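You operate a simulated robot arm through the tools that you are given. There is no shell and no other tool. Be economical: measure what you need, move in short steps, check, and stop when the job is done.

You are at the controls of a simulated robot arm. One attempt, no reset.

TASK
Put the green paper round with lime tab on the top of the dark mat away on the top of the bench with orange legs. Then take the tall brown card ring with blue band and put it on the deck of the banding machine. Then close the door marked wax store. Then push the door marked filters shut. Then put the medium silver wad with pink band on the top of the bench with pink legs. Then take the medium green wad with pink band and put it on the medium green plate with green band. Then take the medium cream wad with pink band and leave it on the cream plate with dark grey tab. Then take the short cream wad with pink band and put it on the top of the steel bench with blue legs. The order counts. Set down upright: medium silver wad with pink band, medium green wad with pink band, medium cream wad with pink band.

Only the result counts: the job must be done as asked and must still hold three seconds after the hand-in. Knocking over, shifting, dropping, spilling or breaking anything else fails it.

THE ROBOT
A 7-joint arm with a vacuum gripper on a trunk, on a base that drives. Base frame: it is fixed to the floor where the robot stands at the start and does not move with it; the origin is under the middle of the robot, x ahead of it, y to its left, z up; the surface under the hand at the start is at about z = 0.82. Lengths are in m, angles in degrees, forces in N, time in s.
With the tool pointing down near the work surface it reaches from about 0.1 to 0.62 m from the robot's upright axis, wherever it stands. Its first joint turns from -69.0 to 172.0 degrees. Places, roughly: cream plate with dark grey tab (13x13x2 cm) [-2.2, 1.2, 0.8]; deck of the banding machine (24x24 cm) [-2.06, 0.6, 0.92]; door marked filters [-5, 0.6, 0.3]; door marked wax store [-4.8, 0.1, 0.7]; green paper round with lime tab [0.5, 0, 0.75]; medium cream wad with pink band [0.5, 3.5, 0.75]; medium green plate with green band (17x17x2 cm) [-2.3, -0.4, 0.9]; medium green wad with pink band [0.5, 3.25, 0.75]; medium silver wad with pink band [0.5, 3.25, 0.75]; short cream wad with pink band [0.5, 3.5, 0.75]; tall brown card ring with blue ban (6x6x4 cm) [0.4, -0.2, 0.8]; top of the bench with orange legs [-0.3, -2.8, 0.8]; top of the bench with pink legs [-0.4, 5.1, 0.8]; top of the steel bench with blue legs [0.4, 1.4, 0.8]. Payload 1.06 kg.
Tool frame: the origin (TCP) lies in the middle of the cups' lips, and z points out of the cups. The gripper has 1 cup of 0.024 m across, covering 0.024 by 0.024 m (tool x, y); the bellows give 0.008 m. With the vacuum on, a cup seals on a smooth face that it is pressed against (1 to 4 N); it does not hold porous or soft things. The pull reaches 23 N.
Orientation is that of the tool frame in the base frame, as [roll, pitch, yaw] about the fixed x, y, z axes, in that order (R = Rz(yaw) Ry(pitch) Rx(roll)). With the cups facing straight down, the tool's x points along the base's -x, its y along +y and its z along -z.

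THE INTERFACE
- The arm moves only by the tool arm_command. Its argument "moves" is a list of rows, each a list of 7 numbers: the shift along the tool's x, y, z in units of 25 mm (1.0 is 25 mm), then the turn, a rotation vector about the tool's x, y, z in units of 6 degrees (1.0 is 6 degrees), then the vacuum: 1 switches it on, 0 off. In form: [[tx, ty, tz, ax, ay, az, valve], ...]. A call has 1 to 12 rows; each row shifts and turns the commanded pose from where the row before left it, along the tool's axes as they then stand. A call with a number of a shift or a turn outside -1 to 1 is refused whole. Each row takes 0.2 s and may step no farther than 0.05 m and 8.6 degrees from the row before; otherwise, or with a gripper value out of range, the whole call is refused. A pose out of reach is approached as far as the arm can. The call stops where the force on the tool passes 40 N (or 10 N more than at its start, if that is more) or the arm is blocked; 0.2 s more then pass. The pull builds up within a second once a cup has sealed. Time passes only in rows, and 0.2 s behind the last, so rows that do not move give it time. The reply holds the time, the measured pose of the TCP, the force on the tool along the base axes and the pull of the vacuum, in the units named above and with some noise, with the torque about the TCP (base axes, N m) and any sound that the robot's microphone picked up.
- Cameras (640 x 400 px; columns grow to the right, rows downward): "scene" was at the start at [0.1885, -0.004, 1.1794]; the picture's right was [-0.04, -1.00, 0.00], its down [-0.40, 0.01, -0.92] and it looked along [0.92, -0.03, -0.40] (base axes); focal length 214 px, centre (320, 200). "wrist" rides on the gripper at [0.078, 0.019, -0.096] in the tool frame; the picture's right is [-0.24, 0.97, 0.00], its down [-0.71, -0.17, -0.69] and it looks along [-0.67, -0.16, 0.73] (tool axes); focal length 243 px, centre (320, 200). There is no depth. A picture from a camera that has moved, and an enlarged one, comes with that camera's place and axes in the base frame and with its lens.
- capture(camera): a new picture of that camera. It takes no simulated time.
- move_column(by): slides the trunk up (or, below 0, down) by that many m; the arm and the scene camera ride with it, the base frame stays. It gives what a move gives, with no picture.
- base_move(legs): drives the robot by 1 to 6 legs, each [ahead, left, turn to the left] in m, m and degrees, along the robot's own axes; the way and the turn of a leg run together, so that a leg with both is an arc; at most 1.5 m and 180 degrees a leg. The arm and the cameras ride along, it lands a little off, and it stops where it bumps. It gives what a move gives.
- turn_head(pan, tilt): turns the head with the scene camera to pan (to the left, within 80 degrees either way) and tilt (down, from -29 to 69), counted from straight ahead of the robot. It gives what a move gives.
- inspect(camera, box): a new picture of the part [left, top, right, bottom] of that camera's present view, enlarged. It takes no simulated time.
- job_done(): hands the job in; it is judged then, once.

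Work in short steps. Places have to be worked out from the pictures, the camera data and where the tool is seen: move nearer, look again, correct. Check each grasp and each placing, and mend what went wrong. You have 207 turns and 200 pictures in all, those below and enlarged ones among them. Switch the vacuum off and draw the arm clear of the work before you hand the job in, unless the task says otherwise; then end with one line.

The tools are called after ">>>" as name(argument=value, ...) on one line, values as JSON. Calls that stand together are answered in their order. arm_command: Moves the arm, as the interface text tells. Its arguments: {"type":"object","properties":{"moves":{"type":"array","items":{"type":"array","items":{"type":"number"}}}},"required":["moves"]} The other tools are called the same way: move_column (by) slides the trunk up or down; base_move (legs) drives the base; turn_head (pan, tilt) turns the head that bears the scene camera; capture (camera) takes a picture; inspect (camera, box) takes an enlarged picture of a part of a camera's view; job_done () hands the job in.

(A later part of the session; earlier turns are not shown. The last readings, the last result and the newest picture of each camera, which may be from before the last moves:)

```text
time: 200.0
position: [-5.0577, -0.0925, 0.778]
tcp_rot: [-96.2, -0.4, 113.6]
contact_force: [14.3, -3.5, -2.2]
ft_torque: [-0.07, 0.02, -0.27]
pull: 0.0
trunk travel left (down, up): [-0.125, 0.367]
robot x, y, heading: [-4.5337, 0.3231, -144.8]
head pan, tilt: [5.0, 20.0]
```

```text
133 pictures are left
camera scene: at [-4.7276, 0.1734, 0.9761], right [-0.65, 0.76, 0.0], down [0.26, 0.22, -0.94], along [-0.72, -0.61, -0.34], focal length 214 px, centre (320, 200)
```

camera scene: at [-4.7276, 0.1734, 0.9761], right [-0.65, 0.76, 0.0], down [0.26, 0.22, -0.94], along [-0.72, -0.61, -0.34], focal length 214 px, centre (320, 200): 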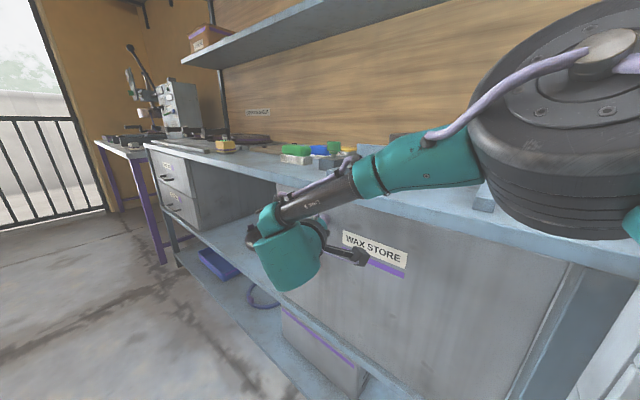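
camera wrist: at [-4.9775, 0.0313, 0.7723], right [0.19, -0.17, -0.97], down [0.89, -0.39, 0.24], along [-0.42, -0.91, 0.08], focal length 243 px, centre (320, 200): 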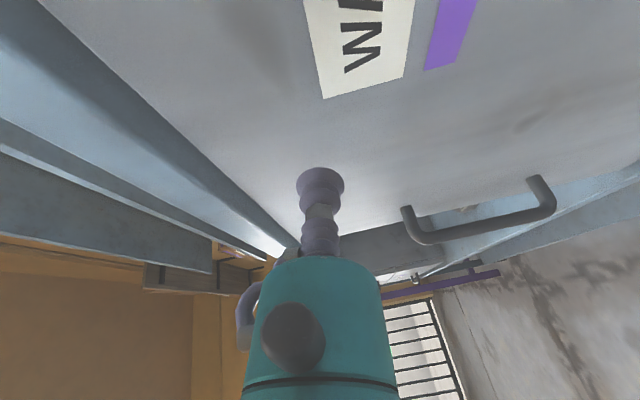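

A 14 N stop: the door is shut. I retract the arm and drive back, then check.

>>> arm_command(moves=[[0, 0, -0.9, 0, 0, 0, 0], [0, 0, -0.9, 0, 0, 0, 0], [0, 0, -0.9, 0, 0, 0, 0], [0, 0, -0.9, 0, 0, 0, 0], [0, 0, -0.9, 0, 0, 0, 0]])

>>> base_move(legs=[[-0.4, 0, 0], [0, 0, -48], [0, 0.15, 0]])

>>> turn_head(pan=0, tilt=20)

>>> capture(camera="scene")

```text
time: 201.2
position: [-4.9586, -0.0457, 0.7896]
tcp_rot: [-96.1, -0.4, 113.3]
contact_force: [0.1, -0.5, 0.0]
ft_torque: [0.01, 0.01, -0.03]
pull: 0.1
trunk travel left (down, up): [-0.125, 0.367]
robot x, y, heading: [-4.5311, 0.3233, -144.8]
head pan, tilt: [5.0, 20.0]
```

```text
time: 207.4
position: [-4.7957, 0.4822, 0.7895]
tcp_rot: [-96.2, -0.3, 65.0]
contact_force: [0.6, 0.0, -0.7]
ft_torque: [0.04, 0.02, 0.02]
pull: 0.0
trunk travel left (down, up): [-0.125, 0.367]
robot x, y, heading: [-4.237, 0.4092, 166.9]
head pan, tilt: [5.0, 20.0]
```

```text
time: 208.1
position: [-4.7953, 0.4825, 0.7904]
tcp_rot: [-96.1, -0.4, 65.0]
contact_force: [-0.1, 0.0, 0.7]
ft_torque: [-0.02, 0.0, 0.04]
pull: 0.1
trunk travel left (down, up): [-0.125, 0.367]
robot x, y, heading: [-4.2373, 0.4062, 166.6]
head pan, tilt: [0.0, 20.0]
```

```text
132 pictures are left
camera scene: at [-4.4775, 0.4642, 0.9759], right [0.23, 0.97, 0.0], down [0.33, -0.08, -0.94], along [-0.92, 0.21, -0.34], focal length 214 px, centre (320, 200)
```

scene: 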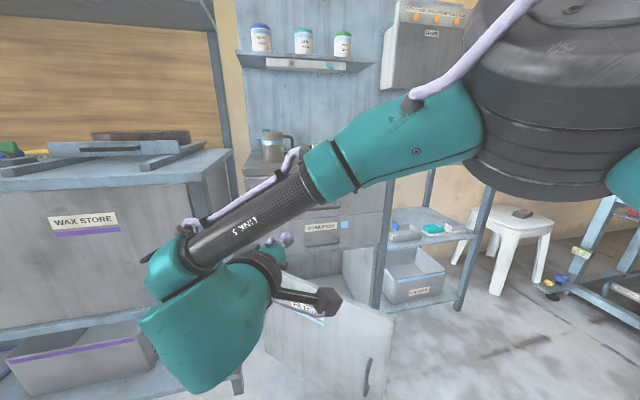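

Wax store is flush. For the filters door (hinge ≈ (-5.04, 0.39), free edge ≈ (-4.79, 0.71), top z ≈ 0.55) I back off, shift right, and lower the trunk.

>>> base_move(legs=[[-0.2, -0.095, 0]])

>>> move_column(by=-0.12)

>>> arm_command(moves=[[0, 0.8, 0, -0.4, 0, 0, 0], [0, 0.8, 0, -0.4, 0, 0, 0], [0, 0.8, 0, -0.4, 0, 0, 0], [0, 0.8, 0, -0.4, 0, 0, 0], [0, 0.8, 0, 0, 0, 0, 0], [0, 0.8, 0, 0, 0, 0, 0], [0, 0.8, 0, 0, 0, 0, 0], [0, 0.8, 0, 0, 0, 0, 0]])

>>> capture(camera="wrist")

>>> capture(camera="scene")

```text
time: 209.8
position: [-4.581, 0.5276, 0.7904]
tcp_rot: [-96.1, -0.2, 65.2]
contact_force: [0.4, 0.4, 1.1]
ft_torque: [0.0, -0.01, 0.01]
pull: 0.1
trunk travel left (down, up): [-0.125, 0.367]
robot x, y, heading: [-4.021, 0.4533, 167.2]
head pan, tilt: [0.0, 20.0]
```

```text
time: 211.3
position: [-4.5813, 0.5285, 0.6695]
tcp_rot: [-96.1, -0.3, 65.2]
contact_force: [-0.3, -0.3, 0.4]
ft_torque: [0.0, -0.01, 0.01]
pull: 0.1
trunk travel left (down, up): [-0.005, 0.487]
robot x, y, heading: [-4.0216, 0.4539, 166.7]
head pan, tilt: [0.0, 20.0]
```

```text
time: 213.1
position: [-4.5484, 0.5146, 0.5128]
tcp_rot: [-105.7, -0.4, 65.2]
contact_force: [0.0, -0.6, -0.2]
ft_torque: [-0.02, 0.0, -0.01]
pull: 0.1
trunk travel left (down, up): [-0.005, 0.487]
robot x, y, heading: [-4.0241, 0.455, 166.9]
head pan, tilt: [0.0, 20.0]
```

```text
131 pictures are left
camera wrist: at [-4.4276, 0.5439, 0.521], right [0.14, -0.32, -0.94], down [0.26, -0.9, 0.35], along [-0.96, -0.29, -0.05], focal length 243 px, centre (320, 200)
```

wrist: 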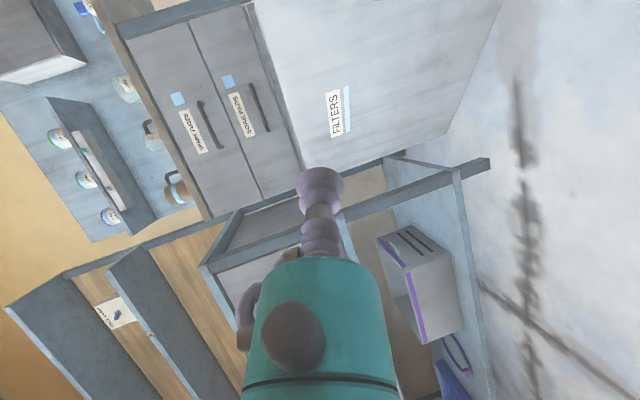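

```text
130 pictures are left
camera scene: at [-4.2971, 0.5184, 0.8589], right [0.22, 0.97, 0.0], down [0.33, -0.08, -0.94], along [-0.92, 0.21, -0.34], focal length 214 px, centre (320, 200)
```

scene: 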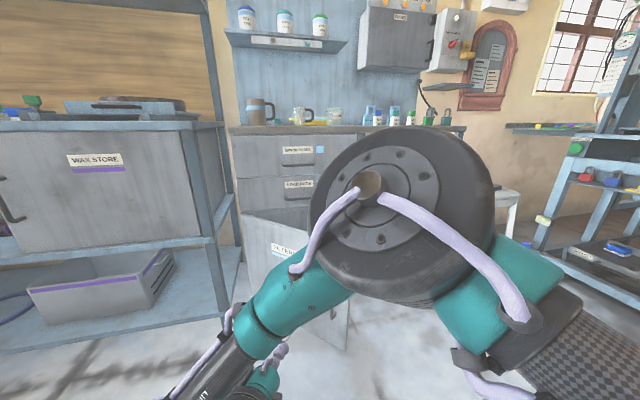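

The tool reaches the needed height. I extend it first so the elbow stays back, and look.

>>> arm_command(moves=[[0, 0, 0.85, 0, 0, 0, 0], [0, 0, 0.85, 0, 0, 0, 0], [0, 0, 0.85, 0, 0, 0, 0], [0, 0, 0.85, 0, 0, 0, 0], [0, 0, 0.85, 0, 0, 0, 0]])

>>> capture(camera="wrist")

>>> capture(camera="scene")

```text
time: 214.3
position: [-4.6415, 0.5561, 0.4855]
tcp_rot: [-105.6, -0.3, 65.2]
contact_force: [0.1, -0.2, 0.5]
ft_torque: [-0.02, 0.01, -0.03]
pull: 0.1
trunk travel left (down, up): [-0.005, 0.487]
robot x, y, heading: [-4.0233, 0.4556, 167.2]
head pan, tilt: [0.0, 20.0]
```

```text
129 pictures are left
camera wrist: at [-4.5204, 0.5862, 0.4929], right [0.14, -0.32, -0.94], down [0.26, -0.9, 0.35], along [-0.96, -0.29, -0.05], focal length 243 px, centre (320, 200)
```

wrist: 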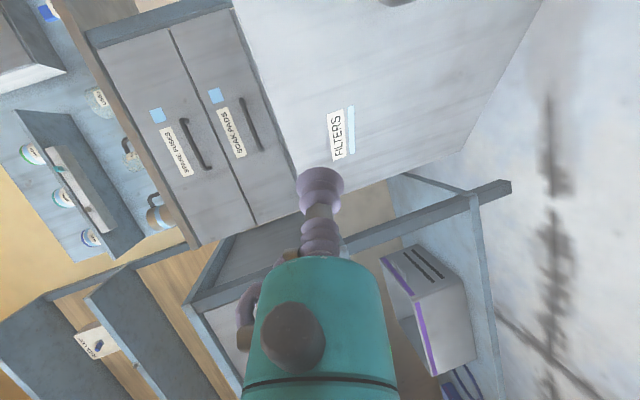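

```text
128 pictures are left
camera scene: at [-4.2971, 0.5183, 0.8589], right [0.22, 0.97, 0.0], down [0.33, -0.08, -0.94], along [-0.92, 0.21, -0.34], focal length 214 px, centre (320, 200)
```

scene: 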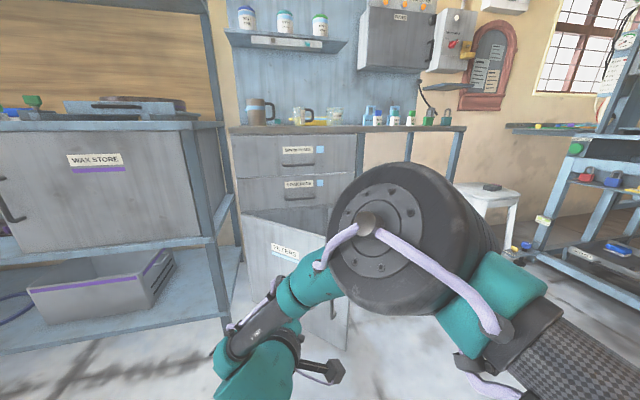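

I lower 4 cm more, then drive along the tool direction by 0.2 m to the door.

>>> arm_command(moves=[[0, 0.8, 0.2, 0, 0, 0, 0], [0, 0.8, 0.2, 0, 0, 0, 0]])

>>> base_move(legs=[[0.196, -0.042, 0]])

>>> capture(camera="wrist")

>>> capture(camera="scene")

```text
time: 214.9
position: [-4.6399, 0.5551, 0.4436]
tcp_rot: [-105.8, -0.2, 65.1]
contact_force: [0.0, -0.4, -0.8]
ft_torque: [0.0, -0.01, 0.05]
pull: 0.0
trunk travel left (down, up): [-0.005, 0.487]
robot x, y, heading: [-4.0234, 0.4574, 166.9]
head pan, tilt: [0.0, 20.0]
```

```text
time: 216.5
position: [-4.8221, 0.6417, 0.4444]
tcp_rot: [-105.7, -0.3, 65.2]
contact_force: [-0.3, 0.4, 0.6]
ft_torque: [0.0, 0.0, 0.0]
pull: 0.0
trunk travel left (down, up): [-0.005, 0.487]
robot x, y, heading: [-4.2015, 0.5402, 166.9]
head pan, tilt: [0.0, 20.0]
```

```text
127 pictures are left
camera wrist: at [-4.7002, 0.6709, 0.4515], right [0.14, -0.32, -0.94], down [0.26, -0.9, 0.35], along [-0.96, -0.29, -0.05], focal length 243 px, centre (320, 200)
```

wrist: 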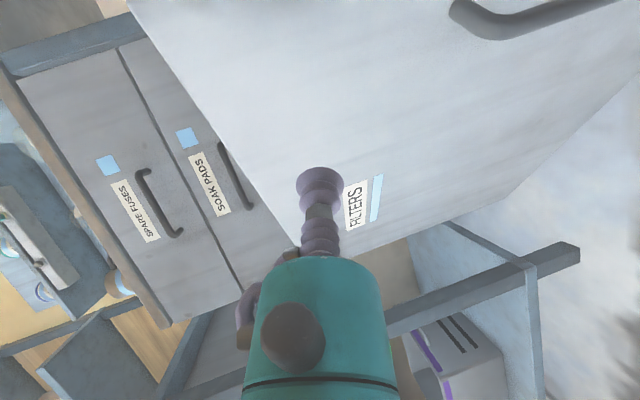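

```text
126 pictures are left
camera scene: at [-4.4787, 0.6034, 0.8589], right [0.22, 0.97, 0.0], down [0.33, -0.08, -0.94], along [-0.92, 0.21, -0.34], focal length 214 px, centre (320, 200)
```

scene: 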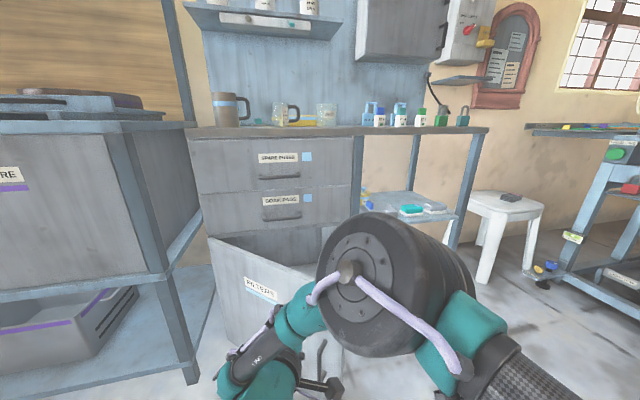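

The cup is at the door's face, well above the handle. I push on.

>>> base_move(legs=[[0.117, -0.025, 0]])

>>> capture(camera="scene")

```text
time: 217.7
position: [-4.9301, 0.6914, 0.4437]
tcp_rot: [-105.8, -0.4, 65.3]
contact_force: [0.3, -0.6, 0.7]
ft_torque: [0.0, -0.04, 0.01]
pull: 0.0
trunk travel left (down, up): [-0.005, 0.487]
robot x, y, heading: [-4.3153, 0.5911, 166.9]
head pan, tilt: [0.0, 20.0]
```

```text
125 pictures are left
camera scene: at [-4.5871, 0.654, 0.8589], right [0.22, 0.97, 0.0], down [0.33, -0.08, -0.94], along [-0.92, 0.21, -0.34], focal length 214 px, centre (320, 200)
```

scene: 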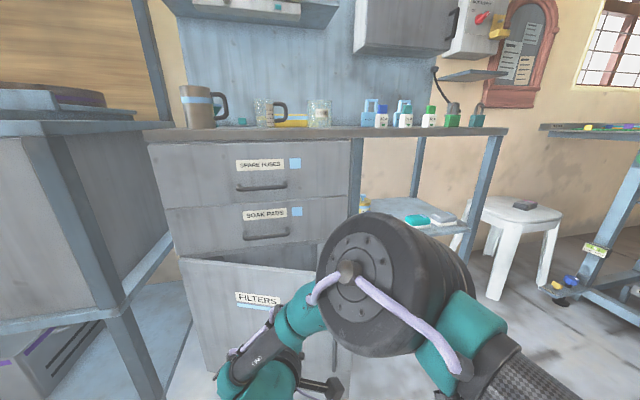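

Nearly closed. Another 0.06 m by base, then the arm finishes.

>>> base_move(legs=[[0.06, -0.012, 0]])

>>> arm_command(moves=[[0, -0.1, 0.4, 0, 0, 0, 0], [0, -0.1, 0.4, 0, 0, 0, 0], [0, -0.1, 0.4, 0, 0, 0, 0], [0, 0, 0, 0, 0, 0, 0]])

>>> capture(camera="scene")

```text
time: 218.7
position: [-4.9848, 0.715, 0.4429]
tcp_rot: [-105.7, -0.3, 65.3]
contact_force: [0.2, 0.8, -0.4]
ft_torque: [-0.01, -0.03, 0.02]
pull: 0.0
trunk travel left (down, up): [-0.005, 0.487]
robot x, y, heading: [-4.3726, 0.6168, 167.4]
head pan, tilt: [0.0, 20.0]
```

```text
time: 219.7
position: [-5.0134, 0.7287, 0.4417]
tcp_rot: [-105.7, -0.3, 65.2]
contact_force: [0.5, 0.5, 0.2]
ft_torque: [0.02, -0.01, 0.02]
pull: 0.1
trunk travel left (down, up): [-0.005, 0.487]
robot x, y, heading: [-4.367, 0.6134, 167.1]
head pan, tilt: [0.0, 20.0]
```

```text
124 pictures are left
camera scene: at [-4.643, 0.6789, 0.8589], right [0.22, 0.97, 0.0], down [0.33, -0.08, -0.94], along [-0.92, 0.21, -0.34], focal length 214 px, centre (320, 200)
```

scene: 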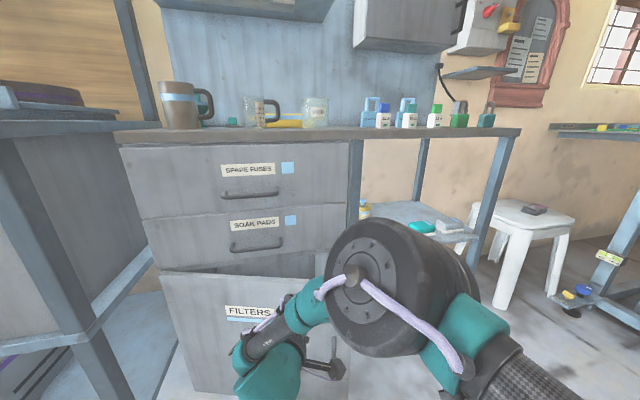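

A gap remains at the top. I push on with the arm until it stops.

>>> arm_command(moves=[[0, -0.1, 0.4, 0, 0, 0, 0], [0, -0.1, 0.4, 0, 0, 0, 0], [0, -0.1, 0.4, 0, 0, 0, 0], [0, -0.1, 0.3, 0, 0, 0, 0], [0, 0, 0, 0, 0, 0, 0]])

>>> capture(camera="scene")

```text
time: 220.9
position: [-5.0496, 0.7445, 0.4422]
tcp_rot: [-105.7, -0.3, 65.3]
contact_force: [0.0, -0.4, 0.4]
ft_torque: [0.02, 0.02, -0.01]
pull: 0.0
trunk travel left (down, up): [-0.005, 0.487]
robot x, y, heading: [-4.3691, 0.6213, 167.1]
head pan, tilt: [0.0, 20.0]
```

```text
123 pictures are left
camera scene: at [-4.643, 0.6789, 0.8589], right [0.22, 0.97, 0.0], down [0.33, -0.08, -0.94], along [-0.92, 0.21, -0.34], focal length 214 px, centre (320, 200)
```

scene: 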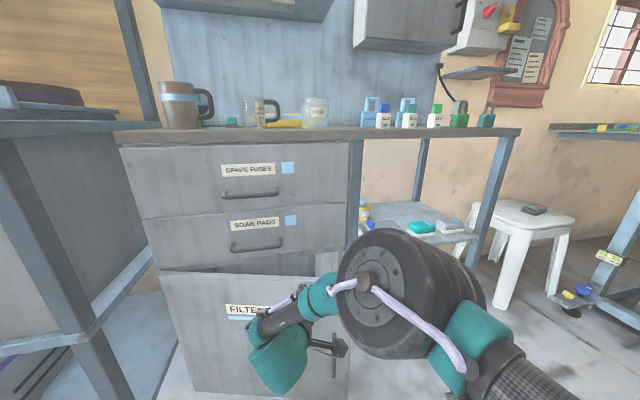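

Still not at the stop. I drive another 0.04 m.

>>> base_move(legs=[[0.04, -0.008, 0]])

>>> capture(camera="scene")

```text
time: 221.8
position: [-5.0855, 0.7609, 0.4415]
tcp_rot: [-105.8, -0.3, 65.3]
contact_force: [0.4, 0.4, 0.7]
ft_torque: [0.01, 0.01, 0.0]
pull: 0.1
trunk travel left (down, up): [-0.005, 0.487]
robot x, y, heading: [-4.4035, 0.633, 167.0]
head pan, tilt: [0.0, 20.0]
```

```text
122 pictures are left
camera scene: at [-4.6797, 0.6955, 0.8589], right [0.22, 0.97, 0.0], down [0.33, -0.08, -0.94], along [-0.92, 0.21, -0.34], focal length 214 px, centre (320, 200)
```

scene: 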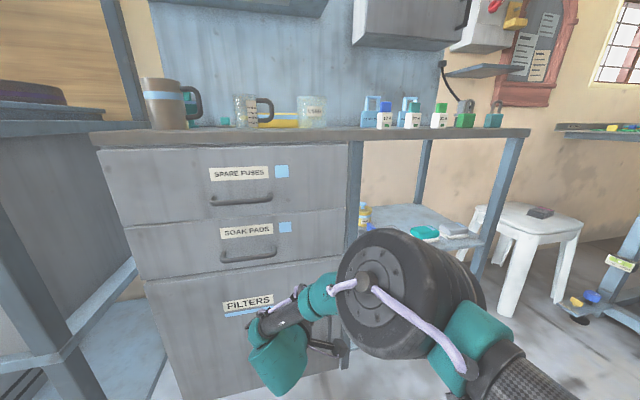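

Almost flush. I push 2–3 cm more with the arm to find the stop.

>>> arm_command(moves=[[0, -0.05, 0.25, 0, 0, 0, 0], [0, -0.05, 0.25, 0, 0, 0, 0], [0, -0.05, 0.25, 0, 0, 0, 0], [0, -0.05, 0.25, 0, 0, 0, 0], [0, 0, 0, 0, 0, 0, 0]])

>>> inspect(camera="scene", box=[100, 200, 380, 400])

```text
time: 223.0
position: [-5.1097, 0.7729, 0.4396]
tcp_rot: [-105.7, -0.3, 65.3]
contact_force: [0.0, 0.6, 0.4]
ft_torque: [-0.01, 0.01, -0.03]
pull: 0.0
trunk travel left (down, up): [-0.005, 0.487]
robot x, y, heading: [-4.4029, 0.634, 167.1]
head pan, tilt: [0.0, 20.0]
```

```text
2.00 times, centred on (240, 300) of scene
camera zoom: at [-4.6798, 0.6955, 0.8589], right [0.22, 0.97, 0.0], down [0.33, -0.08, -0.94], along [-0.92, 0.21, -0.34], focal length 429 px, centre (480, 0)
```

zoom: 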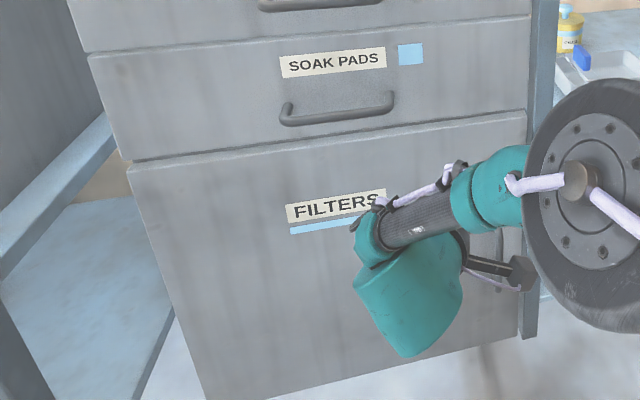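

It looks shut, but there's no stop force yet; a little more.

>>> arm_command(moves=[[0, -0.03, 0.2, 0, 0, 0, 0], [0, -0.03, 0.2, 0, 0, 0, 0], [0, -0.03, 0.2, 0, 0, 0, 0], [0, 0, 0, 0, 0, 0, 0]])

>>> capture(camera="wrist")

```text
time: 224.0
position: [-5.1222, 0.7792, 0.438]
tcp_rot: [-105.6, -0.3, 65.3]
contact_force: [-0.2, 0.7, -0.2]
ft_torque: [0.03, -0.02, 0.01]
pull: 0.1
trunk travel left (down, up): [-0.005, 0.487]
robot x, y, heading: [-4.4074, 0.6321, 167.3]
head pan, tilt: [0.0, 20.0]
```

```text
120 pictures are left
camera wrist: at [-5.0009, 0.8093, 0.4457], right [0.14, -0.32, -0.94], down [0.26, -0.9, 0.35], along [-0.96, -0.29, -0.05], focal length 243 px, centre (320, 200)
```

wrist: 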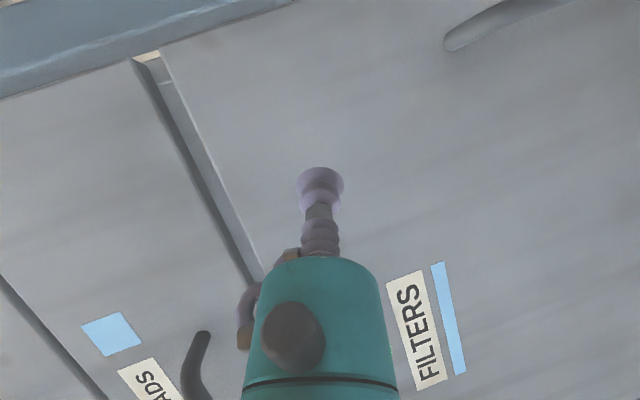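

It is still a crack open. I drive 0.03 m further.

>>> base_move(legs=[[0.03, -0.006, 0]])

>>> capture(camera="wrist")

```text
time: 224.8
position: [-5.1503, 0.7907, 0.4377]
tcp_rot: [-105.7, -0.2, 65.3]
contact_force: [-0.1, 0.2, -0.2]
ft_torque: [0.03, 0.01, 0.0]
pull: 0.1
trunk travel left (down, up): [-0.005, 0.487]
robot x, y, heading: [-4.4338, 0.646, 167.0]
head pan, tilt: [0.0, 20.0]
```

```text
119 pictures are left
camera wrist: at [-5.0286, 0.8217, 0.4459], right [0.14, -0.32, -0.94], down [0.26, -0.9, 0.35], along [-0.96, -0.29, -0.05], focal length 243 px, centre (320, 200)
```

wrist: 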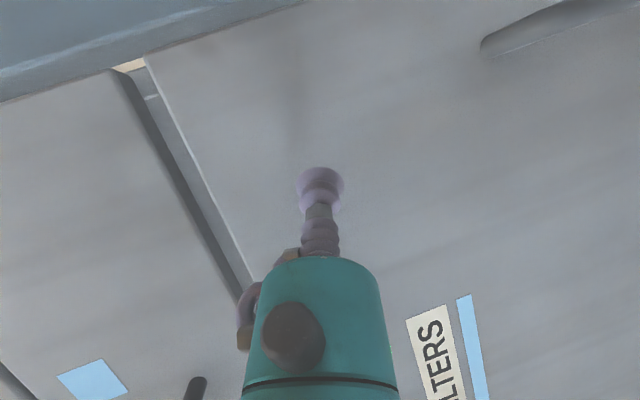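

I push a bit more with the arm and check the elbow clearance.

>>> arm_command(moves=[[0, 0, 0.25, 0, 0, 0, 0], [0, 0, 0.25, 0, 0, 0, 0], [0, 0, 0, 0, 0, 0, 0]])

>>> capture(camera="scene")

```text
time: 225.6
position: [-5.1605, 0.796, 0.4348]
tcp_rot: [-105.8, -0.3, 65.3]
contact_force: [2.0, -0.6, -0.9]
ft_torque: [0.02, -0.02, 0.01]
pull: 0.1
trunk travel left (down, up): [-0.005, 0.487]
robot x, y, heading: [-4.434, 0.6445, 166.9]
head pan, tilt: [0.0, 20.0]
```

```text
118 pictures are left
camera scene: at [-4.7075, 0.708, 0.8589], right [0.22, 0.97, 0.0], down [0.33, -0.08, -0.94], along [-0.92, 0.21, -0.34], focal length 214 px, centre (320, 200)
```

scene: 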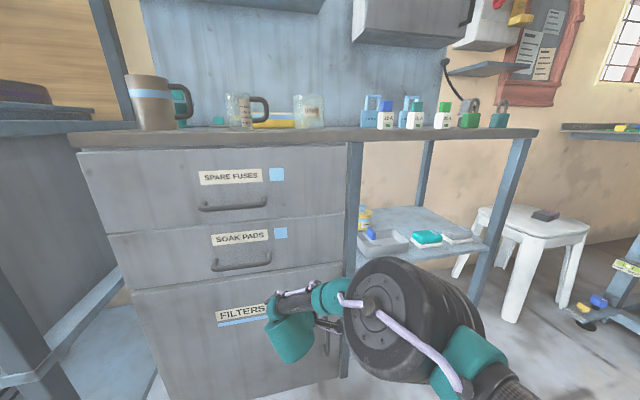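

A contact force is starting; one more small press to seat it.

>>> arm_command(moves=[[0, 0, 0.25, 0, 0, 0, 0], [0, 0, 0.2, 0, 0, 0, 0], [0, 0, 0.2, 0, 0, 0, 0], [0, 0, 0, 0, 0, 0, 0]])

>>> capture(camera="wrist")

```text
time: 226.3
position: [-5.1681, 0.8034, 0.4273]
tcp_rot: [-106.2, -0.3, 64.7]
contact_force: [16.4, 0.1, 3.7]
ft_torque: [-0.2, 0.11, 0.26]
pull: 0.0
trunk travel left (down, up): [-0.005, 0.487]
robot x, y, heading: [-4.4326, 0.6435, 167.1]
head pan, tilt: [0.0, 20.0]
stopped in row 3: the force on the tool passed its limit at 51 N (the readings are from after the stop); the commanded pose is now the measured one
```

```text
117 pictures are left
camera wrist: at [-5.0463, 0.8326, 0.4361], right [0.15, -0.32, -0.93], down [0.25, -0.9, 0.35], along [-0.96, -0.29, -0.05], focal length 243 px, centre (320, 200)
```

wrist: 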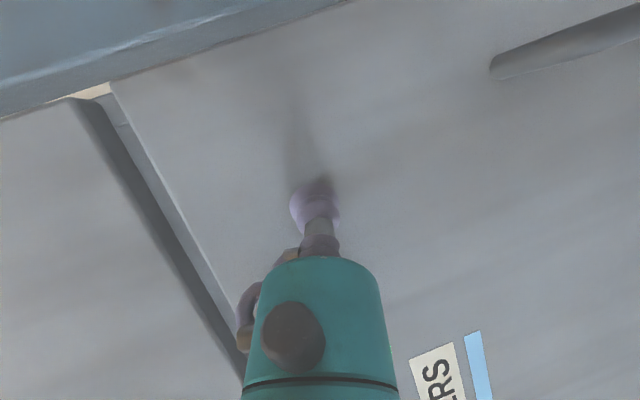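

Firm stop: the filters door is shut. I retract, back away and check both doors.

>>> arm_command(moves=[[0, 0, -0.8, 0, 0, 0, 0], [0, 0, -0.8, 0, 0, 0, 0], [0, 0, -0.8, 0, 0, 0, 0], [0, 0, -0.8, 0, 0, 0, 0]])

>>> base_move(legs=[[-0.8, 0, 0]])

>>> move_column(by=0.325)

>>> turn_head(pan=15, tilt=20)

>>> capture(camera="scene")

```text
time: 227.3
position: [-5.0994, 0.7704, 0.4497]
tcp_rot: [-106.2, -0.3, 64.9]
contact_force: [-0.4, 0.0, 0.4]
ft_torque: [0.01, -0.01, 0.0]
pull: 0.0
trunk travel left (down, up): [-0.005, 0.487]
robot x, y, heading: [-4.4327, 0.645, 166.8]
head pan, tilt: [0.0, 20.0]
```

```text
time: 231.6
position: [-4.3198, 0.5895, 0.45]
tcp_rot: [-106.2, -0.3, 65.2]
contact_force: [0.3, -0.8, -0.1]
ft_torque: [0.0, 0.02, 0.01]
pull: 0.1
trunk travel left (down, up): [-0.005, 0.487]
robot x, y, heading: [-3.648, 0.4671, 167.1]
head pan, tilt: [0.0, 20.0]
```

```text
time: 234.8
position: [-4.3199, 0.5888, 0.7742]
tcp_rot: [-106.1, -0.3, 65.1]
contact_force: [0.1, -0.3, -1.2]
ft_torque: [-0.03, 0.01, -0.01]
pull: 0.0
trunk travel left (down, up): [-0.33, 0.162]
robot x, y, heading: [-3.653, 0.4649, 167.1]
head pan, tilt: [0.0, 20.0]
```

```text
time: 235.6
position: [-4.3206, 0.5898, 0.7749]
tcp_rot: [-106.0, -0.3, 65.1]
contact_force: [0.4, 0.2, 0.0]
ft_torque: [-0.01, 0.01, -0.01]
pull: 0.0
trunk travel left (down, up): [-0.33, 0.162]
robot x, y, heading: [-3.6531, 0.4642, 167.1]
head pan, tilt: [15.0, 20.0]
```

```text
116 pictures are left
camera scene: at [-3.8382, 0.4846, 1.19], right [-0.04, 1.0, 0.0], down [0.34, 0.01, -0.94], along [-0.94, -0.04, -0.34], focal length 214 px, centre (320, 200)
```

scene: 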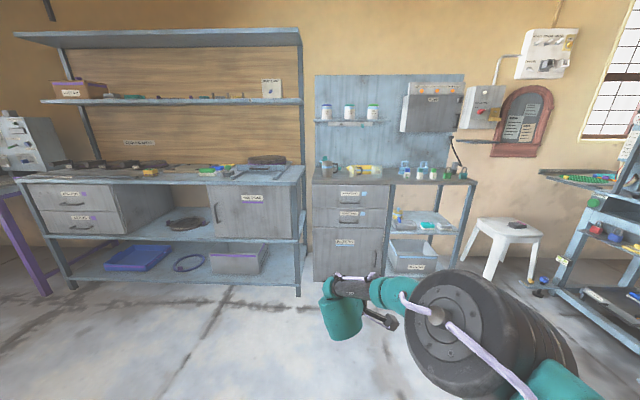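

Both doors are shut. Now to the wads near (0.5, 3.3). First I stow the tool pointing down again, while turning to face +y to survey the route.

>>> arm_command(moves=[[0, -0.5, -0.8, -1, 0, 0, 0], [0, -0.5, -0.8, -1, 0, 0, 0], [0, -0.5, -0.8, -1, 0, 0, 0], [0, -0.5, -0.5, -1, 0, 0, 0], [0, 0, -0.5, -1, 0, 0, 0], [0, 0, -0.5, -1, 0, 0, 0], [0, 0, -0.5, -1, 0, 0, 0], [0, 0, -0.5, -1, 0, 0, 0], [0, 0, -0.5, -1, 0, 0, 0], [0, 0, -0.5, -1, 0, 0, 0], [0, 0, -0.5, -1, 0, 0, 0], [0, 0, -0.5, -1, 0, 0, 0]])

>>> base_move(legs=[[-0.5, 0, 0], [0, 0, -77]])

>>> turn_head(pan=0, tilt=15)

>>> capture(camera="scene")

>>> turn_head(pan=-45, tilt=15)

>>> capture(camera="scene")

```text
time: 238.2
position: [-4.2556, 0.5655, 0.8619]
tcp_rot: [-132.6, 1.0, 64.9]
contact_force: [-0.3, 0.4, 0.5]
ft_torque: [0.01, 0.0, 0.02]
pull: 0.0
out of reach, approached as far as the arm can: row 4, 5, 6, 7, 8, 9, 10, 11, 12
trunk travel left (down, up): [-0.33, 0.162]
robot x, y, heading: [-3.6525, 0.4718, 167.4]
head pan, tilt: [15.0, 20.0]
```

```text
time: 244.5
position: [-3.2125, 0.9691, 0.8622]
tcp_rot: [-132.7, 0.9, -11.4]
contact_force: [0.5, -0.4, 0.8]
ft_torque: [-0.01, 0.01, -0.02]
pull: 0.2
trunk travel left (down, up): [-0.33, 0.162]
robot x, y, heading: [-3.1664, 0.3581, 90.8]
head pan, tilt: [15.0, 20.0]
```

```text
time: 245.2
position: [-3.2119, 0.9684, 0.8622]
tcp_rot: [-132.6, 0.9, -11.4]
contact_force: [-0.5, 0.4, -0.4]
ft_torque: [0.0, -0.01, 0.03]
pull: 0.1
trunk travel left (down, up): [-0.33, 0.162]
robot x, y, heading: [-3.1661, 0.3577, 90.8]
head pan, tilt: [0.0, 15.0]
```

```text
115 pictures are left
camera scene: at [-3.1685, 0.5468, 1.1982], right [1.0, 0.01, 0.0], down [0.0, -0.26, -0.97], along [-0.01, 0.97, -0.26], focal length 214 px, centre (320, 200)
```

scene: 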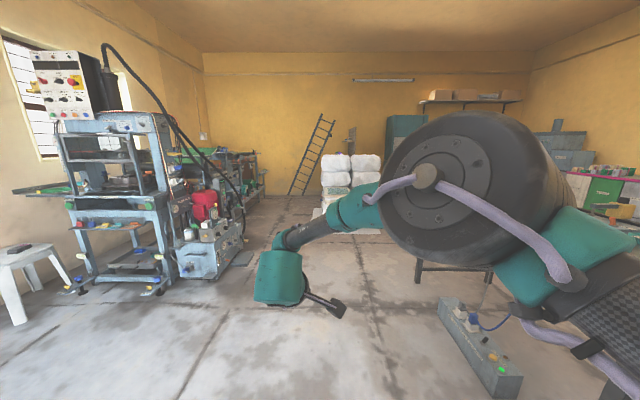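

```text
time: 246.3
position: [-3.2123, 0.9695, 0.862]
tcp_rot: [-132.6, 0.9, -11.6]
contact_force: [0.2, -0.2, 0.7]
ft_torque: [-0.02, 0.01, 0.01]
pull: 0.1
trunk travel left (down, up): [-0.33, 0.162]
robot x, y, heading: [-3.1649, 0.3604, 90.9]
head pan, tilt: [-45.0, 15.0]
```

```text
114 pictures are left
camera scene: at [-3.102, 0.5204, 1.1982], right [0.72, -0.7, 0.0], down [-0.18, -0.19, -0.97], along [0.67, 0.69, -0.26], focal length 214 px, centre (320, 200)
```

scene: 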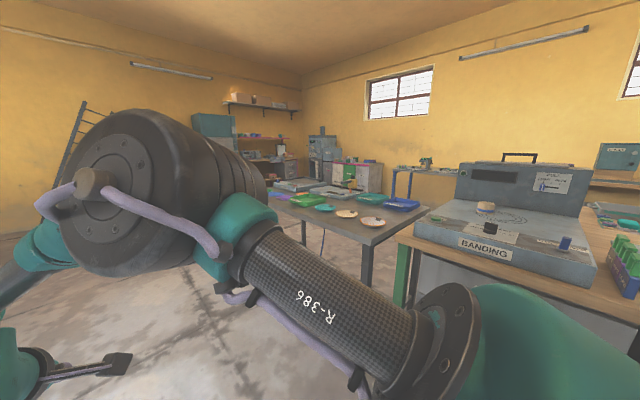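

I enlarge the dark bench with the plates.

>>> inspect(camera="scene", box=[250, 150, 440, 270])

```text
3.33 times, centred on (345, 210) of scene
camera zoom: at [-3.102, 0.5204, 1.1982], right [0.72, -0.7, 0.0], down [-0.18, -0.19, -0.97], along [0.67, 0.69, -0.26], focal length 715 px, centre (237, 167)
```

zoom: 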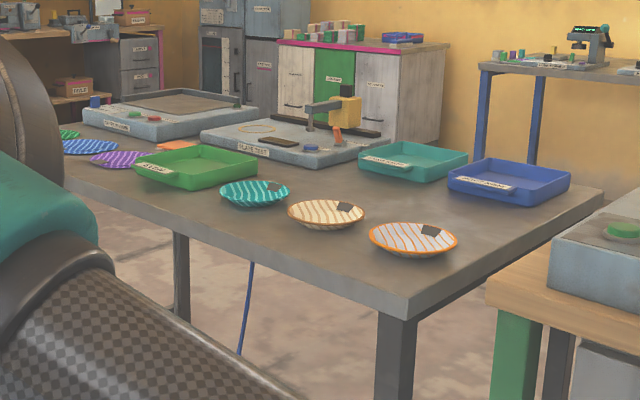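

The plates are clear to see; the cream plate with grey tab is at about (-2.21, 1.23). I fold the arm in to a down-pointing pose for the drive.

>>> arm_command(moves=[[0, 0.75, -0.88, 0, 0, 0, 0], [0, 0.75, -0.88, 0, 0, 0, 0], [0, 0.75, -0.88, 0, 0, 0, 0], [0, 0.6, -0.88, 0, 0, 0, 0], [0, 0, -0.5, -1, 0, 0, 0], [0, 0, -0.5, -1, 0, 0, 0], [0, 0, -0.5, -1, 0, 0, 0], [0, 0, -0.5, -1, 0, 0, 0], [0, 0, -0.5, -1, 0, 0, 0], [0, 0, -0.5, -1, 0, 0, 0], [0, 0, -0.5, -1, 0, 0, 0], [0, 0, -0.5, -0.9, 0, 0, 0]])

```text
time: 248.9
position: [-3.2393, 0.8335, 0.8966]
tcp_rot: [-150.5, 1.0, -11.6]
contact_force: [0.6, -0.4, 0.1]
ft_torque: [0.01, -0.01, 0.01]
pull: 0.1
out of reach, approached as far as the arm can: row 8, 9, 10, 11, 12
trunk travel left (down, up): [-0.33, 0.162]
robot x, y, heading: [-3.1689, 0.3589, 90.7]
head pan, tilt: [-45.0, 15.0]
```

Reach is limited with this twist, so I untwist the tool first.

>>> arm_command(moves=[[0, 0, 0, 0, 0, 1, 0], [0, 0, 0, 0, 0, 1, 0], [0, 0, 0, 0, 0, 1, 0], [0, 0, 0, 0, 0, 1, 0], [0, 0, 0, 0, 0, 1, 0], [0, 0, 0, 0, 0, 1, 0], [0, 0, 0, 0, 0, 1, 0], [0, 0, 0, 0, 0, 1, 0], [0, 0, 0, 0, 0, 1, 0], [0, 0, 0, 0, 0, 1, 0], [0, 0, 0, 0, 0, 1, 0], [0, 0, 0, 0, 0, 1, 0]])

```text
time: 251.6
position: [-3.2389, 0.8348, 0.8967]
tcp_rot: [-171.2, 28.2, -81.7]
contact_force: [0.1, 0.4, -1.1]
ft_torque: [0.02, 0.01, 0.02]
pull: 0.0
trunk travel left (down, up): [-0.33, 0.162]
robot x, y, heading: [-3.1641, 0.3589, 90.8]
head pan, tilt: [-45.0, 15.0]
```

I level the tool with turns about its y and x axes.

>>> arm_command(moves=[[0, 0, 0, -0.3, 0.94, 0, 0], [0, 0, 0, -0.3, 0.94, 0, 0], [0, 0, 0, -0.3, 0.94, 0, 0], [0, 0, 0, -0.3, 0.94, 0, 0], [0, 0, 0, -0.27, 0.94, 0, 0], [0, 0, -0.8, 0, 0, 0, 0], [0, 0, -0.8, 0, 0, 0, 0], [0, 0, -0.8, 0, 0, 0, 0], [0, 0, -0.8, 0, 0, 0, 0]])

```text
time: 253.6
position: [-3.2397, 0.8333, 0.9765]
tcp_rot: [179.3, 0.0, -83.6]
contact_force: [-0.3, -0.4, -0.8]
ft_torque: [0.0, 0.0, -0.03]
pull: 0.0
trunk travel left (down, up): [-0.33, 0.162]
robot x, y, heading: [-3.1643, 0.3609, 90.9]
head pan, tilt: [-45.0, 15.0]
```

The tool points down again. I draw it in and drive north, then east.

>>> arm_command(moves=[[1, 0, -0.6, 0, 0, 0, 0], [1, 0, -0.6, 0, 0, 0, 0], [1, 0, -0.6, 0, 0, 0, 0], [1, 0, -0.6, 0, 0, 0, 0], [1, 0, -0.6, 0, 0, 0, 0]])

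>>> base_move(legs=[[1.5, 0, 0], [0.85, 0, 0], [0, 0, -91]])

>>> turn_head(pan=20, tilt=15)

>>> capture(camera="scene")

>>> turn_head(pan=-20, tilt=15)

>>> capture(camera="scene")

```text
time: 254.8
position: [-3.2231, 0.7091, 1.0527]
tcp_rot: [179.3, 0.0, -83.6]
contact_force: [0.1, 0.4, 0.0]
ft_torque: [0.01, 0.0, 0.01]
pull: 0.1
trunk travel left (down, up): [-0.33, 0.162]
robot x, y, heading: [-3.166, 0.3578, 90.8]
head pan, tilt: [-45.0, 15.0]
```

```text
time: 270.1
position: [-2.8549, 2.7471, 1.0532]
tcp_rot: [179.2, -0.1, -174.5]
contact_force: [0.7, 0.9, 0.1]
ft_torque: [-0.03, 0.02, -0.01]
pull: 0.0
trunk travel left (down, up): [-0.33, 0.162]
robot x, y, heading: [-3.2093, 2.692, -0.1]
head pan, tilt: [-45.0, 15.0]
```

```text
time: 271.4
position: [-2.8535, 2.7465, 1.0527]
tcp_rot: [179.3, 0.0, -174.4]
contact_force: [-0.9, -0.3, -0.1]
ft_torque: [-0.02, -0.01, 0.01]
pull: 0.0
trunk travel left (down, up): [-0.33, 0.162]
robot x, y, heading: [-3.2037, 2.6919, -0.1]
head pan, tilt: [20.0, 15.0]
```

```text
112 pictures are left
camera scene: at [-3.0227, 2.7252, 1.1982], right [0.34, -0.94, 0.0], down [-0.24, -0.09, -0.97], along [0.91, 0.33, -0.26], focal length 214 px, centre (320, 200)
```

scene: 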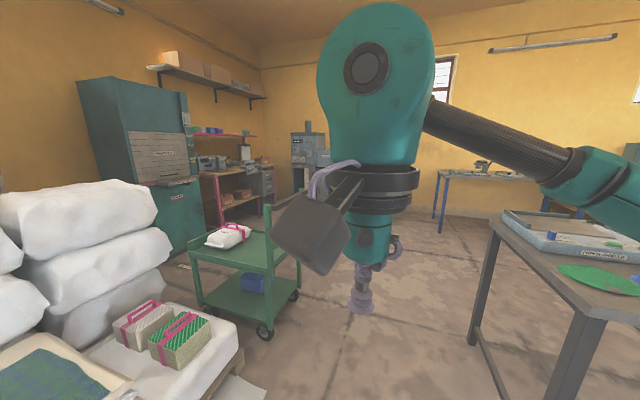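

```text
time: 272.5
position: [-2.8548, 2.7467, 1.0528]
tcp_rot: [179.3, 0.0, -174.5]
contact_force: [0.4, -0.2, 0.0]
ft_torque: [0.01, -0.04, 0.04]
pull: 0.0
trunk travel left (down, up): [-0.33, 0.162]
robot x, y, heading: [-3.2041, 2.6961, 0.0]
head pan, tilt: [-20.0, 15.0]
```

```text
111 pictures are left
camera scene: at [-3.0227, 2.6615, 1.1982], right [-0.34, -0.94, 0.0], down [-0.24, 0.09, -0.97], along [0.91, -0.33, -0.26], focal length 214 px, centre (320, 200)
```

scene: 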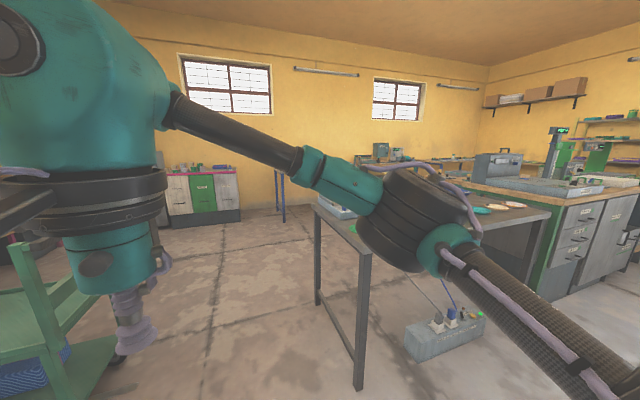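

The corridor at y ≈ 2.8 is clear, and the drawer cabinet with the wads is ahead. I drive east along it.

>>> base_move(legs=[[0, 0.12, 0], [1.5, 0, 0], [0.9, 0.2, 0]])

>>> turn_head(pan=10, tilt=25)

>>> capture(camera="scene")

```text
time: 285.7
position: [-0.4526, 3.0453, 1.0531]
tcp_rot: [179.4, 0.0, -175.0]
contact_force: [-0.4, -0.1, -0.2]
ft_torque: [-0.01, -0.01, 0.0]
pull: 0.1
trunk travel left (down, up): [-0.33, 0.162]
robot x, y, heading: [-0.8048, 2.9958, -0.9]
head pan, tilt: [-20.0, 15.0]
```

```text
time: 286.6
position: [-0.4539, 3.0467, 1.0532]
tcp_rot: [179.3, 0.1, -175.0]
contact_force: [-0.3, 0.7, -0.2]
ft_torque: [-0.01, -0.01, -0.01]
pull: 0.1
trunk travel left (down, up): [-0.33, 0.162]
robot x, y, heading: [-0.8055, 2.9964, -1.0]
head pan, tilt: [10.0, 25.0]
```

```text
110 pictures are left
camera scene: at [-0.6188, 3.0101, 1.182], right [0.16, -0.99, 0.0], down [-0.42, -0.07, -0.91], along [0.89, 0.15, -0.42], focal length 214 px, centre (320, 200)
```

scene: 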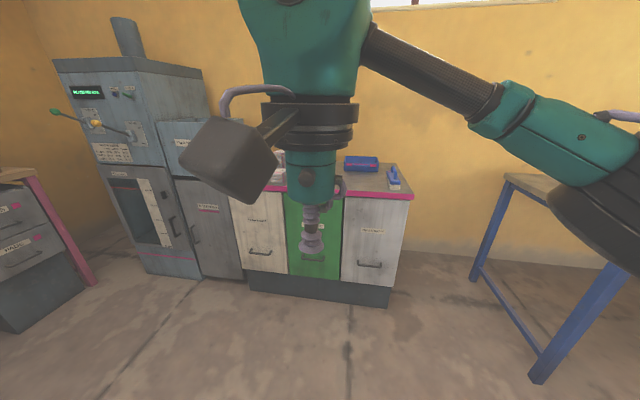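

The cabinet front is at x ≈ 0.33, y 2.72 to 3.66. I drive up to it and look down at the wads.

>>> base_move(legs=[[0.6, 0.35, 0]])

>>> turn_head(pan=0, tilt=35)

>>> capture(camera="scene")

>>> capture(camera="wrist")

```text
time: 290.5
position: [0.1573, 3.3962, 1.0517]
tcp_rot: [179.2, 0.1, -174.4]
contact_force: [0.4, -0.3, -1.3]
ft_torque: [-0.01, 0.01, -0.02]
pull: 0.0
trunk travel left (down, up): [-0.33, 0.162]
robot x, y, heading: [-0.1959, 3.3421, -0.1]
head pan, tilt: [10.0, 25.0]
```

```text
time: 291.2
position: [0.1572, 3.3969, 1.0519]
tcp_rot: [179.3, -0.1, -174.4]
contact_force: [1.0, -0.7, 0.5]
ft_torque: [-0.01, 0.02, -0.02]
pull: 0.1
trunk travel left (down, up): [-0.33, 0.162]
robot x, y, heading: [-0.1936, 3.343, -0.2]
head pan, tilt: [0.0, 35.0]
```

```text
109 pictures are left
camera scene: at [-0.0106, 3.343, 1.1662], right [0.0, -1.0, 0.0], down [-0.57, 0.0, -0.82], along [0.82, 0.0, -0.57], focal length 214 px, centre (320, 200)
```

scene: 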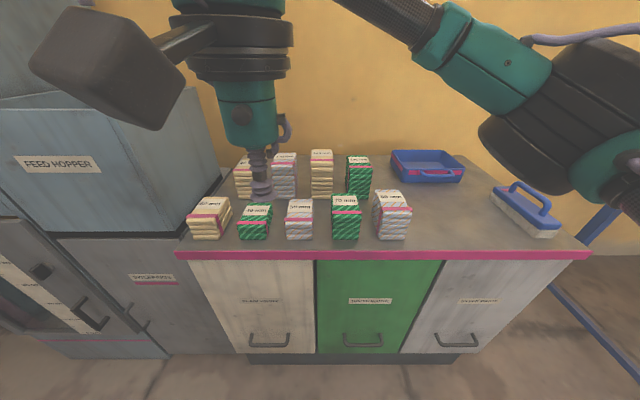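

```text
108 pictures are left
camera wrist: at [0.078, 3.4069, 1.1479], right [0.14, 0.99, 0.01], down [0.72, -0.11, 0.68], along [0.68, -0.09, -0.73], focal length 243 px, centre (320, 200)
```

wrist: 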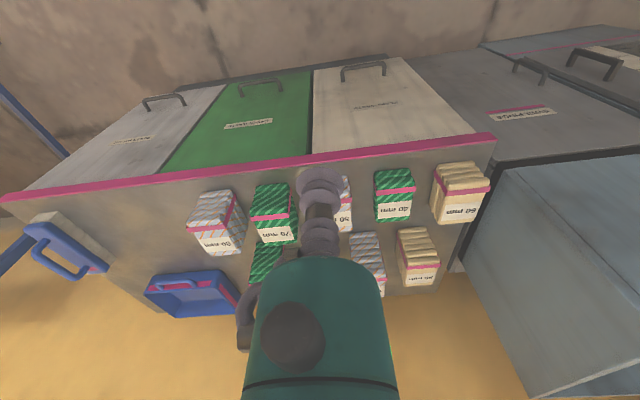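

The wads stand in two rows with size labels. I enlarge them.

>>> inspect(camera="scene", box=[175, 135, 300, 250])

>>> inspect(camera="scene", box=[280, 135, 420, 250])

>>> inspect(camera="wrist", box=[170, 150, 510, 310])

```text
3.48 times, centred on (238, 192) of scene
camera zoom: at [-0.0106, 3.343, 1.1662], right [0.0, -1.0, 0.0], down [-0.57, 0.0, -0.82], along [0.82, 0.0, -0.57], focal length 746 px, centre (607, 226)
```

zoom: 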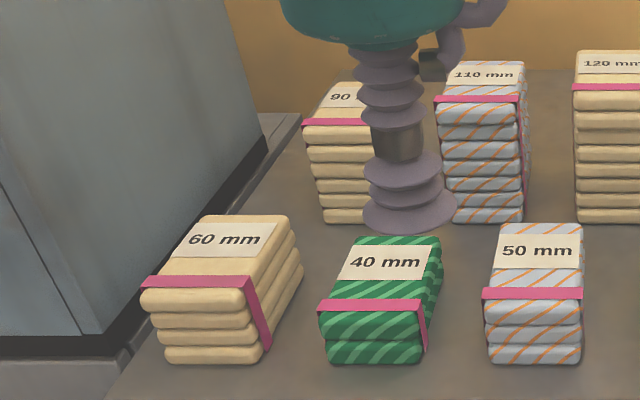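

```text
3.48 times, centred on (350, 192) of scene
camera zoom: at [-0.0106, 3.343, 1.1662], right [0.0, -1.0, 0.0], down [-0.57, 0.0, -0.82], along [0.82, 0.0, -0.57], focal length 746 px, centre (216, 226)
```

zoom: 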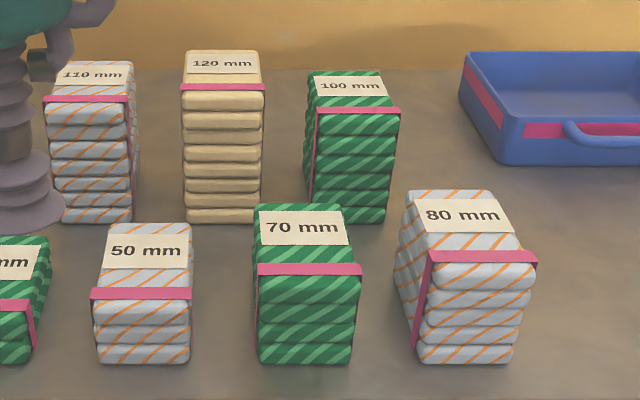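

```text
1.88 times, centred on (340, 230) of wrist
camera zoom: at [0.078, 3.4069, 1.1479], right [0.14, 0.99, 0.01], down [0.72, -0.11, 0.68], along [0.68, -0.09, -0.73], focal length 457 px, centre (282, 144)
```

zoom: 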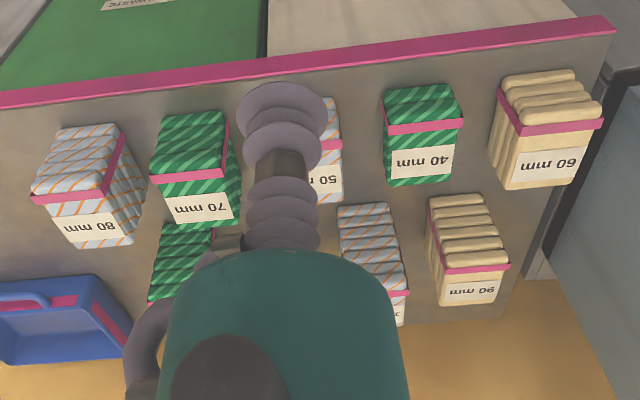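

Sizes: silver 50/80/110, green 40/70/100, cream 60/90/120, so the targets are silver 80, green 70, cream 90, cream 60. The silver 80's label is at about (0.384, 3.185), top z ≈ 0.90. I move the base closer to it.

>>> base_move(legs=[[0.1, -0.15, 0]])

>>> arm_command(moves=[[-0.8, 0, 0, 0, 0, -0.9, 0], [-0.8, 0, 0, 0, 0, 0, 0], [-0.8, 0, 0.4, 0, 0, 0, 0], [-0.8, 0, 0.4, 0, 0, 0, 0]])

>>> capture(camera="scene")

>>> capture(camera="wrist")

```text
time: 293.1
position: [0.2565, 3.2482, 1.0529]
tcp_rot: [179.3, 0.0, -174.4]
contact_force: [0.2, -0.2, 0.5]
ft_torque: [-0.02, -0.01, 0.0]
pull: 0.1
trunk travel left (down, up): [-0.33, 0.162]
robot x, y, heading: [-0.0978, 3.1969, -0.2]
head pan, tilt: [0.0, 35.0]
```

```text
time: 294.1
position: [0.3348, 3.2609, 1.0321]
tcp_rot: [179.3, 0.2, -169.0]
contact_force: [0.1, 0.3, 0.3]
ft_torque: [0.0, -0.04, 0.0]
pull: 0.0
trunk travel left (down, up): [-0.33, 0.162]
robot x, y, heading: [-0.0935, 3.196, 0.0]
head pan, tilt: [0.0, 35.0]
```

```text
104 pictures are left
camera scene: at [0.0893, 3.1942, 1.1662], right [0.0, -1.0, 0.0], down [-0.57, 0.0, -0.82], along [0.82, 0.0, -0.57], focal length 214 px, centre (320, 200)
```

scene: 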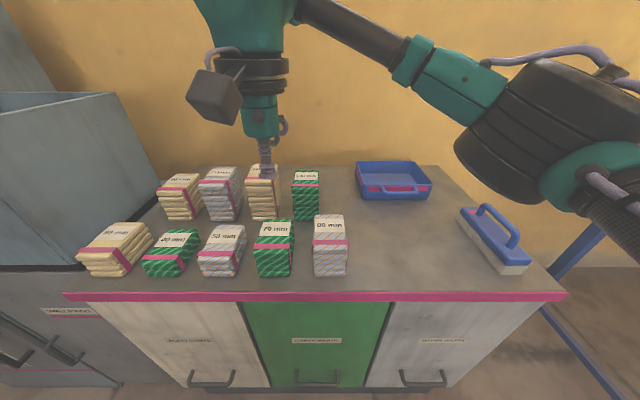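

```text
103 pictures are left
camera wrist: at [0.2554, 3.264, 1.1274], right [0.04, 1.0, 0.01], down [0.73, -0.04, 0.68], along [0.68, -0.02, -0.73], focal length 243 px, centre (320, 200)
```

wrist: 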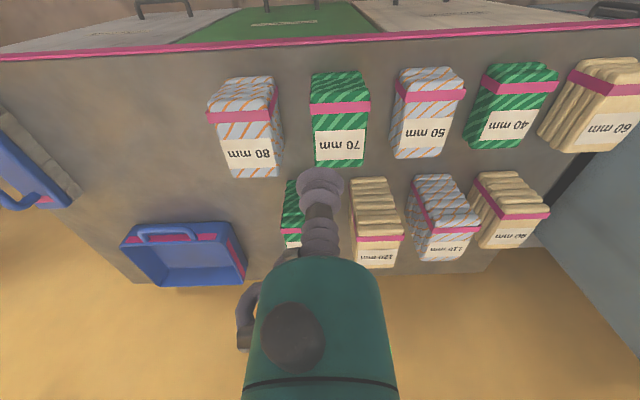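

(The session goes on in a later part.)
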